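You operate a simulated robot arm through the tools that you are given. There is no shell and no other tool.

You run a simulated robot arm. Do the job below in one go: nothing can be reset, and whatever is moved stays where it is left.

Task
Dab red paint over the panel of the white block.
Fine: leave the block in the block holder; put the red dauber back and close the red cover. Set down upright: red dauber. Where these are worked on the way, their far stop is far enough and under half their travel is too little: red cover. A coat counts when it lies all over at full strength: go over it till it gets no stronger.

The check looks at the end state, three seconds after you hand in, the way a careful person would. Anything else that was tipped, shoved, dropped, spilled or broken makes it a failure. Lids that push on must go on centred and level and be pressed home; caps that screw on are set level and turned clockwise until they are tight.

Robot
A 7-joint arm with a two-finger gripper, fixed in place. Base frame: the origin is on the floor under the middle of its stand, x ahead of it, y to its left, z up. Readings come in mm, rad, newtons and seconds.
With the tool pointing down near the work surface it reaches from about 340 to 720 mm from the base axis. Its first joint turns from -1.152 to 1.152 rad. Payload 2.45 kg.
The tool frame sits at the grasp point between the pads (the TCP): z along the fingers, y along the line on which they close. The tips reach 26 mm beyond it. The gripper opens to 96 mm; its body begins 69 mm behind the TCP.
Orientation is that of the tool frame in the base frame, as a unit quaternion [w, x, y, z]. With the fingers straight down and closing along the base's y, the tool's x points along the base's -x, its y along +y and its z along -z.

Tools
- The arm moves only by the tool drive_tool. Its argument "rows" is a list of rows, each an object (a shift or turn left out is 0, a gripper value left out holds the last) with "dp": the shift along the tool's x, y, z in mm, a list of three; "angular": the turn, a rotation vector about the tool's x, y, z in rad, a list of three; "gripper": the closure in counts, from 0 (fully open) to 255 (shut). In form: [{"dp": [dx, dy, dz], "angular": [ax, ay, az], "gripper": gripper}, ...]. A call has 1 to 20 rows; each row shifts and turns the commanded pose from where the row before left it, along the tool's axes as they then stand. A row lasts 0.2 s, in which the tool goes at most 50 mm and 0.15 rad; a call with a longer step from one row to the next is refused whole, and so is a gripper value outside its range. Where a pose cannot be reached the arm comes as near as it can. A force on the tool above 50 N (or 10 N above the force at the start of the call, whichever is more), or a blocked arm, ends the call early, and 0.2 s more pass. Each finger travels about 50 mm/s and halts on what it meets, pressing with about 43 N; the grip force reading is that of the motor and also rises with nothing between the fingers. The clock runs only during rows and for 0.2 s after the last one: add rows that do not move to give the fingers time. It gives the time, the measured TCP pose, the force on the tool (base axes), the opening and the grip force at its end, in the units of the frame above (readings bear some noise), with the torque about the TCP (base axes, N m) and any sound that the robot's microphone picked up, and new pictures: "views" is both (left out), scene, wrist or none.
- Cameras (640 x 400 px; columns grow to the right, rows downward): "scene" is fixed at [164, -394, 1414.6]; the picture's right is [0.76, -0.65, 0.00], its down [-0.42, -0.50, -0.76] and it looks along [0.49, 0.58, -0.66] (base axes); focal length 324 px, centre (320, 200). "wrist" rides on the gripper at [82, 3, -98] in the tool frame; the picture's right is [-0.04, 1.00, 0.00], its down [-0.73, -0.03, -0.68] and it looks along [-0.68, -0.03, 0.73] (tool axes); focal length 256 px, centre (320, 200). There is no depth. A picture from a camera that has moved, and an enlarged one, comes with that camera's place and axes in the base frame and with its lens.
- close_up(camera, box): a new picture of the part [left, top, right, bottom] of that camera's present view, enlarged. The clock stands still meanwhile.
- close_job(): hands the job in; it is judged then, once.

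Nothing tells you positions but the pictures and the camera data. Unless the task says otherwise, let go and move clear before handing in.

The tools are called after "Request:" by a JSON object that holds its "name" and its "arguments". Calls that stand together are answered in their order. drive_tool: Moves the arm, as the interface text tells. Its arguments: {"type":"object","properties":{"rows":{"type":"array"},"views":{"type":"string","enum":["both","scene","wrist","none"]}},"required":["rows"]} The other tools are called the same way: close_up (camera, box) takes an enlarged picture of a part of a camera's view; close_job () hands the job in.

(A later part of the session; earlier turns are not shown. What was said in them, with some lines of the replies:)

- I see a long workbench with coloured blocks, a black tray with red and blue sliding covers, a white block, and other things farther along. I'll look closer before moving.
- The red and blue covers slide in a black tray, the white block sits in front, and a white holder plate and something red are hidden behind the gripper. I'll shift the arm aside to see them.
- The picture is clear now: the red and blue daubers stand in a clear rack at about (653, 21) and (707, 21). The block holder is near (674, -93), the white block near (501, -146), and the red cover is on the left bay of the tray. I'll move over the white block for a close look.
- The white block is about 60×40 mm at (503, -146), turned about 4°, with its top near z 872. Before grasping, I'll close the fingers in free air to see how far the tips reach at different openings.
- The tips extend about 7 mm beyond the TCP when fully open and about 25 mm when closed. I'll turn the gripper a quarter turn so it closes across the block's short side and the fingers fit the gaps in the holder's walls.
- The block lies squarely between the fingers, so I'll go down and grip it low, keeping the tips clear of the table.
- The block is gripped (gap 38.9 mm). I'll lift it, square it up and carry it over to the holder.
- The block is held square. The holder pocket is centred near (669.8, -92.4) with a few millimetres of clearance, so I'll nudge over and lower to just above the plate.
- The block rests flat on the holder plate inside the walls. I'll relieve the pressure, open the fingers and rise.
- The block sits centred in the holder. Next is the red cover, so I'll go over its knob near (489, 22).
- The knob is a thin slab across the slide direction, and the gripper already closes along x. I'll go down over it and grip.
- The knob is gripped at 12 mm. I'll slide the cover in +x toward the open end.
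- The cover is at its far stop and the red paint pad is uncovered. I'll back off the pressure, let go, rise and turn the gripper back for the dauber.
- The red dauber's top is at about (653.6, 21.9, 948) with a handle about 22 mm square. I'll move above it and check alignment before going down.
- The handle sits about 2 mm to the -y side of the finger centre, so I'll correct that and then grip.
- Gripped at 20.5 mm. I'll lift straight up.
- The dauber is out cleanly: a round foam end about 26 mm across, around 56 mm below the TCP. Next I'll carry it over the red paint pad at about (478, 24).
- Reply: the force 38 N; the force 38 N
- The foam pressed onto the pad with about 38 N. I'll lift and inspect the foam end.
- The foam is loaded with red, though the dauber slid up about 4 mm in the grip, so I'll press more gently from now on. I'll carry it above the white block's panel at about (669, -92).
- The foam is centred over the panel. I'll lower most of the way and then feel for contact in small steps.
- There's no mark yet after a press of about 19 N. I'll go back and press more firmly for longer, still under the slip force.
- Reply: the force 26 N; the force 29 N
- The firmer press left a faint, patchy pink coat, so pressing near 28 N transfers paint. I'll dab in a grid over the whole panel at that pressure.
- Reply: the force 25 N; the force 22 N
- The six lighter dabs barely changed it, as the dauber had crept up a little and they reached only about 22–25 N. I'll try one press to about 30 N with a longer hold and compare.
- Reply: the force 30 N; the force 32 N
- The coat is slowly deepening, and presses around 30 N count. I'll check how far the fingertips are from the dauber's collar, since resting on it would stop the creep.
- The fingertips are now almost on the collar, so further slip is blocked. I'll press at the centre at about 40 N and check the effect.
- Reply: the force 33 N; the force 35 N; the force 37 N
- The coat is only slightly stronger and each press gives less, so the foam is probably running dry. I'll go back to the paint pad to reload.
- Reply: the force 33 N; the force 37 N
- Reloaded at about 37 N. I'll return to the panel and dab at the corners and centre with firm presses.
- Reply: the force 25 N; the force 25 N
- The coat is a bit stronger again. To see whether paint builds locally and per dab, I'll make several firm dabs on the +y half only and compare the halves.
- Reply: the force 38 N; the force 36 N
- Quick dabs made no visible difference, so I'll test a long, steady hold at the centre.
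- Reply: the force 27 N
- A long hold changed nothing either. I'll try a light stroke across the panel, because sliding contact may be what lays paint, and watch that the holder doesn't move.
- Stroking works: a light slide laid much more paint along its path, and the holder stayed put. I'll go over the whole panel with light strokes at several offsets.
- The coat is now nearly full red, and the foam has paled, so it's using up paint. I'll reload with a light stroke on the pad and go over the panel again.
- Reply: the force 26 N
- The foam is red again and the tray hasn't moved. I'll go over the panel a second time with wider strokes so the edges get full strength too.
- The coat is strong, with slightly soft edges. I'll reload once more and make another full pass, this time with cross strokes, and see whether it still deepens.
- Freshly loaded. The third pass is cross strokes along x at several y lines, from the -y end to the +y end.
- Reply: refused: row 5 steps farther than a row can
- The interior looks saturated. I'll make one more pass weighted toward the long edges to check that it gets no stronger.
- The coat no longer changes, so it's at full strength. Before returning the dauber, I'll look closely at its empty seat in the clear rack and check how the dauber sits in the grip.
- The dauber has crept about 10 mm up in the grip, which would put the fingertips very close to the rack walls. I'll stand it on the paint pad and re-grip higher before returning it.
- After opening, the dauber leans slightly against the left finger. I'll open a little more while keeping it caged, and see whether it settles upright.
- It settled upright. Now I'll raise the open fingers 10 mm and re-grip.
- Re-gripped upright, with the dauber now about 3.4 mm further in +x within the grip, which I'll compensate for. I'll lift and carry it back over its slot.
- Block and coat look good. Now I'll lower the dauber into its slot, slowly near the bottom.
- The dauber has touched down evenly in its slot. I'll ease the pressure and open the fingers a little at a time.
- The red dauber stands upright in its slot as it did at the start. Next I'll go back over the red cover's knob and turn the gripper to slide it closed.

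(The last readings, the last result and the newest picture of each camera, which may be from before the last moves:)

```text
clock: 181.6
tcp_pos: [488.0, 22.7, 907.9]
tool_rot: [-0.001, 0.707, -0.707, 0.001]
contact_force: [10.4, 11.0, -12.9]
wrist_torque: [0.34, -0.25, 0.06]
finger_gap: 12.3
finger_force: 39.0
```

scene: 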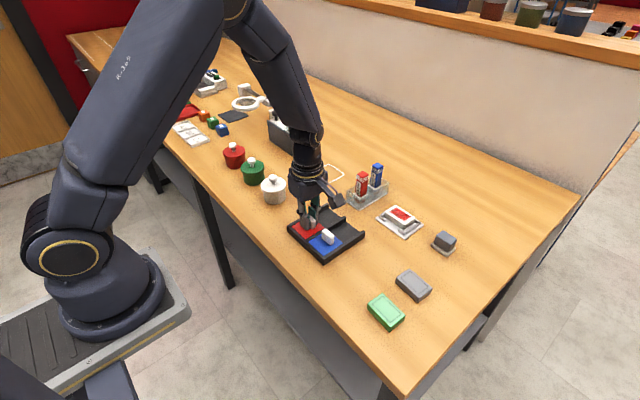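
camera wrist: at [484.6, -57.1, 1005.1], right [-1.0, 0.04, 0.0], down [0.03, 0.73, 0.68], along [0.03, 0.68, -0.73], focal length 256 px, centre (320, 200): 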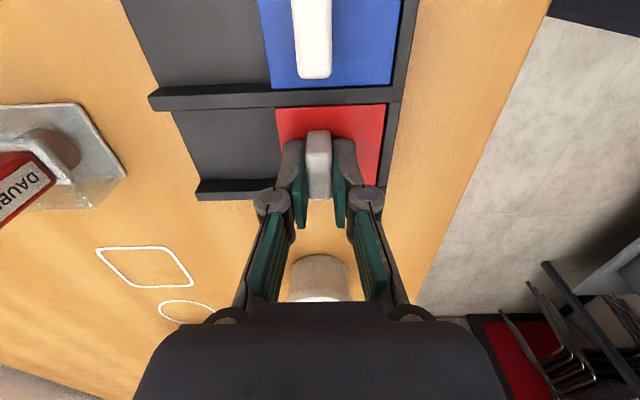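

The cover is against its closed stop. I'll relieve the load, open the fingers and rise clear.

Request:
{"name": "drive_tool", "arguments": {"rows": [{"dp": [-0.5, -0.6, 0]}, {"dp": [0, 0, 0]}, {"dp": [0, 0, 0], "gripper": 150}, {"dp": [0, 0, 0]}, {"dp": [0, 0, 0]}, {"dp": [0, 0, -10]}, {"dp": [0, 0, -30]}, {"dp": [0, 0, -40]}, {"dp": [0, 0, -45]}, {"dp": [0, 0, 0]}], "views": "both"}}

Request:
{"name": "close_up", "arguments": {"camera": "scene", "box": [280, 190, 380, 270]}}

Request:
{"name": "close_up", "arguments": {"camera": "wrist", "box": [220, 20, 440, 180]}}

```text
clock: 183.8
tcp_pos: [486.5, 24.3, 1031.9]
tool_rot: [0.0, -0.707, 0.707, 0.0]
contact_force: [0.0, -0.6, -0.6]
wrist_torque: [0.01, 0.01, -0.04]
finger_gap: 39.6
finger_force: 0.1
camera wrist: at [483.6, -56.6, 1129.7], right [-1.0, 0.04, 0.0], down [0.03, 0.73, 0.68], along [0.03, 0.68, -0.73], focal length 256 px, centre (320, 200)
```

scene: 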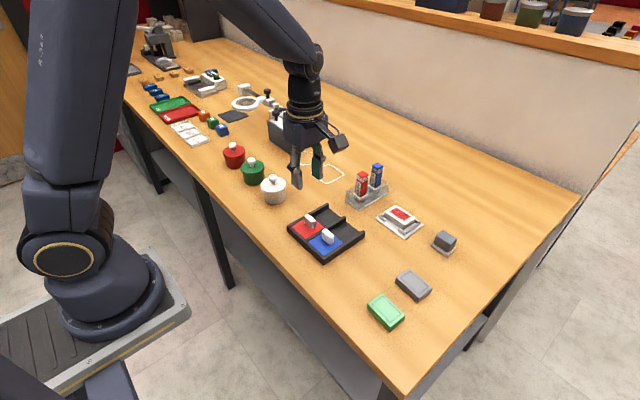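
wrist: 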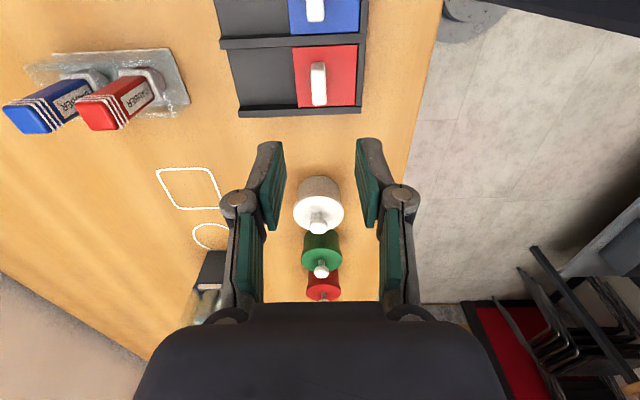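

```text
5.00 times, centred on (330, 230) of scene
camera zoom: at [164.0, -394.0, 1414.6], right [0.76, -0.65, 0.0], down [-0.42, -0.5, -0.76], along [0.49, 0.58, -0.66], focal length 1622 px, centre (270, 50)
```

zoom: 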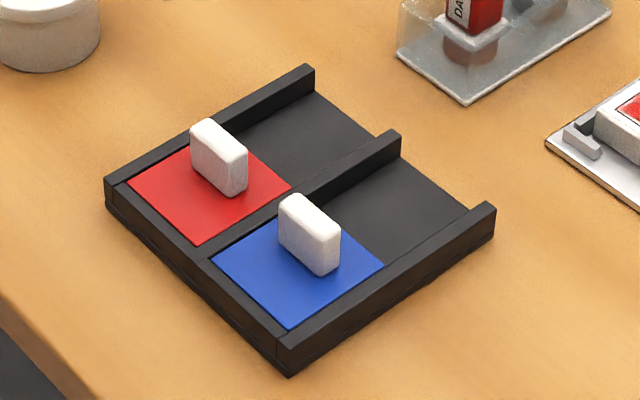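

```text
2.50 times, centred on (330, 100) of wrist
camera zoom: at [483.6, -56.6, 1129.7], right [-1.0, 0.04, 0.0], down [0.03, 0.73, 0.68], along [0.03, 0.68, -0.73], focal length 640 px, centre (295, 450)
```

zoom: 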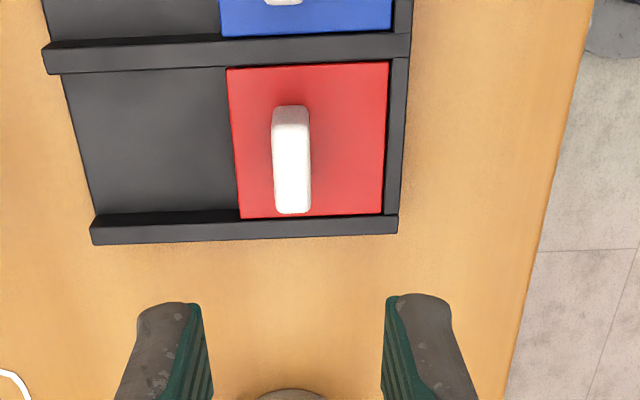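

The cover is fully closed, matching the start. I'll take one last close look at the panel from above.

Request:
{"name": "drive_tool", "arguments": {"rows": [{"dp": [23.7, -37.1, 6]}, {"dp": [23.7, -37.1, 6]}, {"dp": [23.7, -37.1, 6]}, {"dp": [23.7, -37.1, 6]}, {"dp": [23.7, -37.1, 6]}, {"dp": [0, 0, 0]}, {"dp": [0, 0, 0]}], "views": "both"}}

Request:
{"name": "close_up", "arguments": {"camera": "wrist", "box": [260, 20, 380, 150]}}

Request:
{"name": "close_up", "arguments": {"camera": "wrist", "box": [290, 60, 350, 130]}}

Request:
{"name": "close_up", "arguments": {"camera": "scene", "box": [388, 205, 418, 228]}}

```text
clock: 185.4
tcp_pos: [671.3, -96.2, 1001.1]
tool_rot: [0.0, -0.707, 0.708, 0.001]
contact_force: [0.8, -0.4, 0.7]
wrist_torque: [0.03, -0.02, -0.01]
finger_gap: 39.4
finger_force: 0.0
camera wrist: at [668.5, -176.0, 1099.9], right [-1.0, 0.04, 0.0], down [0.03, 0.73, 0.68], along [0.03, 0.68, -0.73], focal length 256 px, centre (320, 200)
```

scene: 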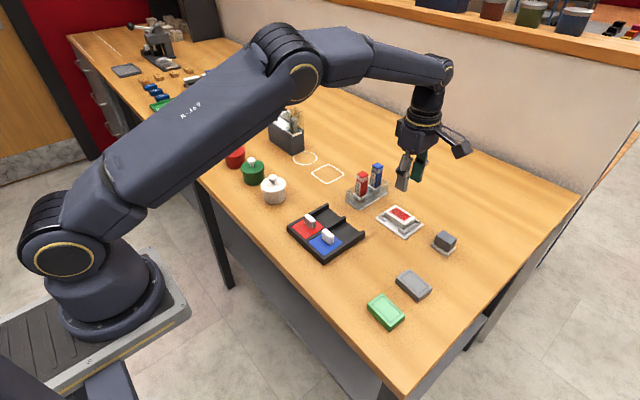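
wrist: 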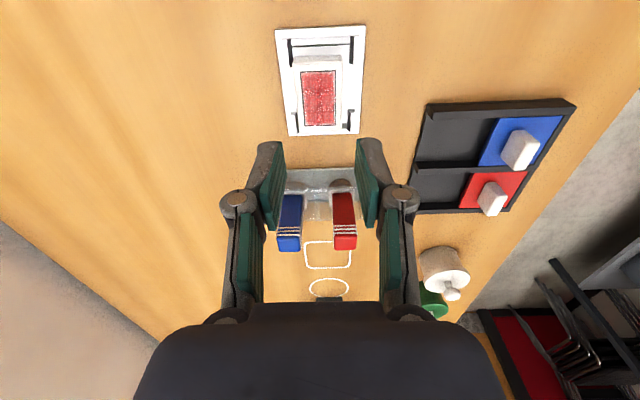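

```text
3.08 times, centred on (320, 85) of wrist
camera zoom: at [668.5, -176.0, 1099.9], right [-1.0, 0.04, 0.0], down [0.03, 0.73, 0.68], along [0.03, 0.68, -0.73], focal length 788 px, centre (320, 554)
```

zoom: 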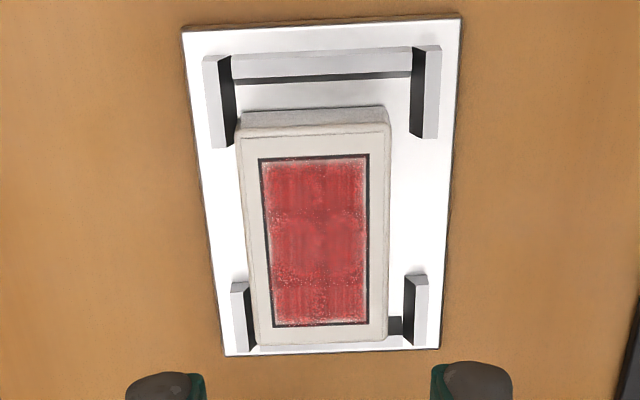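

```text
5.71 times, centred on (320, 95) of wrist
camera zoom: at [668.5, -176.0, 1099.9], right [-1.0, 0.04, 0.0], down [0.03, 0.73, 0.68], along [0.03, 0.68, -0.73], focal length 1463 px, centre (320, 800)
```

zoom: 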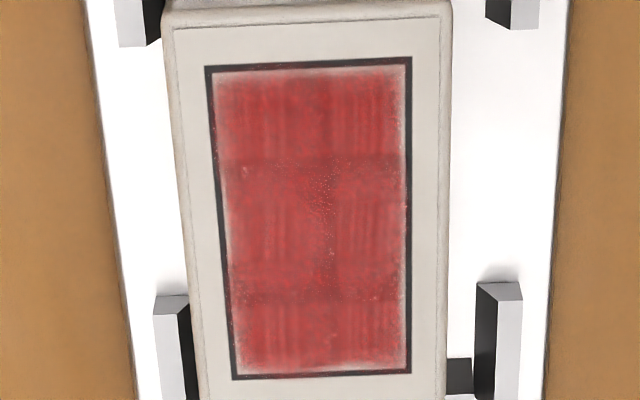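

```text
16.00 times, centred on (403, 216) of scene
camera zoom: at [164.0, -394.0, 1414.6], right [0.76, -0.65, 0.0], down [-0.42, -0.5, -0.76], along [0.49, 0.58, -0.66], focal length 5192 px, centre (-1008, -64)
```

zoom: 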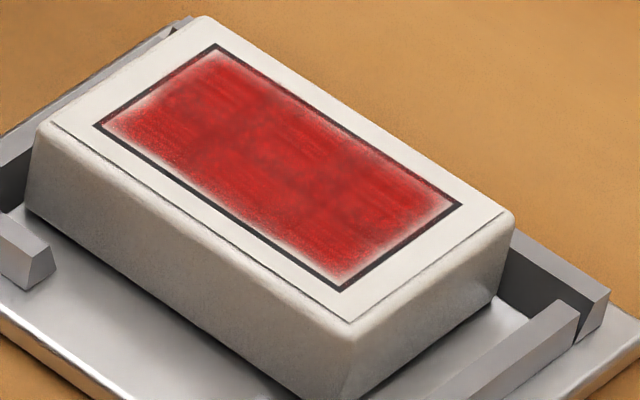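

The coat looks even across the whole panel, and the block is seated in the holder. The dauber is upright in its slot and the cover is closed. I'll move the arm clear and then hand in.

Request:
{"name": "drive_tool", "arguments": {"rows": [{"dp": [0, 0, -40]}, {"dp": [0, 0, -40]}, {"dp": [0, 40, -20]}, {"dp": [0, 40, 0]}, {"dp": [0, 40, 0]}, {"dp": [0, 0, 0]}], "views": "scene"}}

Request:
{"name": "close_up", "arguments": {"camera": "scene", "box": [270, 150, 460, 330]}}

```text
clock: 186.8
tcp_pos: [553.3, -96.9, 1102.9]
tool_rot: [0.0, -0.706, 0.708, 0.0]
contact_force: [-0.3, -0.2, -0.2]
wrist_torque: [0.04, -0.02, -0.02]
finger_gap: 39.8
finger_force: 0.0
```

scene: 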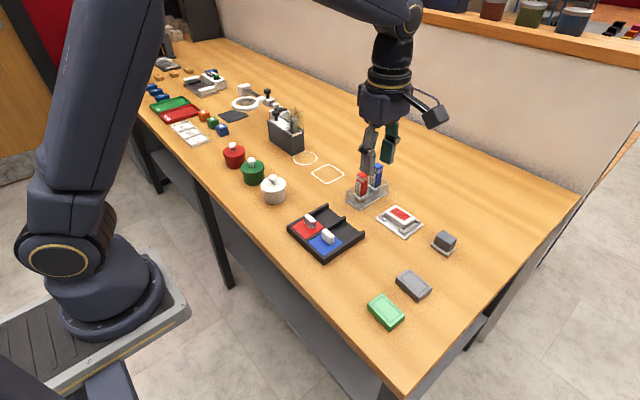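

```text
2.22 times, centred on (365, 240) of scene
camera zoom: at [164.0, -394.0, 1414.6], right [0.76, -0.65, 0.0], down [-0.42, -0.5, -0.76], along [0.49, 0.58, -0.66], focal length 721 px, centre (220, 111)
```

zoom: 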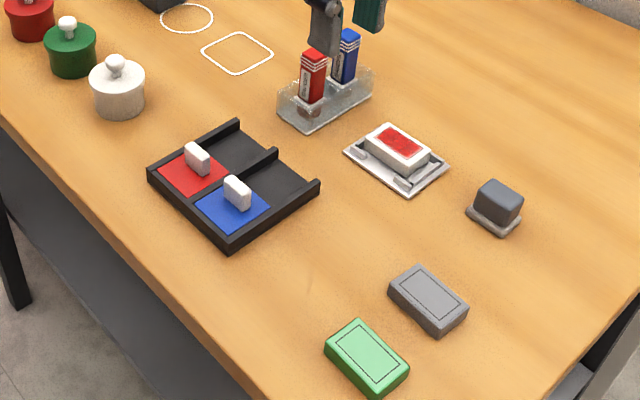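

Everything is in place: the white block has its red coat and sits in the holder, the red dauber is upright in the rack, and the red cover is closed. The arm is clear of the table, so I'm handing in.

Request:
{"name": "close_job", "arguments": {}}

```text
The job is handed in.
```

I painted the white block's panel red and handed the job in; the result of the check hasn't come back.

- **Coat:** The panel is red all over. The last two passes, made after a fresh dip, gave no visible change, so I took it as full strength. A thin margin about 2 mm wide around the edge looks slightly lighter. It didn't darken even when I worked the foam past the edges.
- **Block:** It lies flat inside the holder's walls, a few millimetres off centre because the strokes pushed it around.
- **Dauber:** It is back upright in its own slot in the rack.
- **Red cover:** I slid it open to its far stop, and it is now closed against its stop, as it was at the start.

Dabbing straight down left only a faint tint, so most of the coat went on with light strokes. I saw nothing else tipped, moved or spilled in the final pictures, and the arm is clear.
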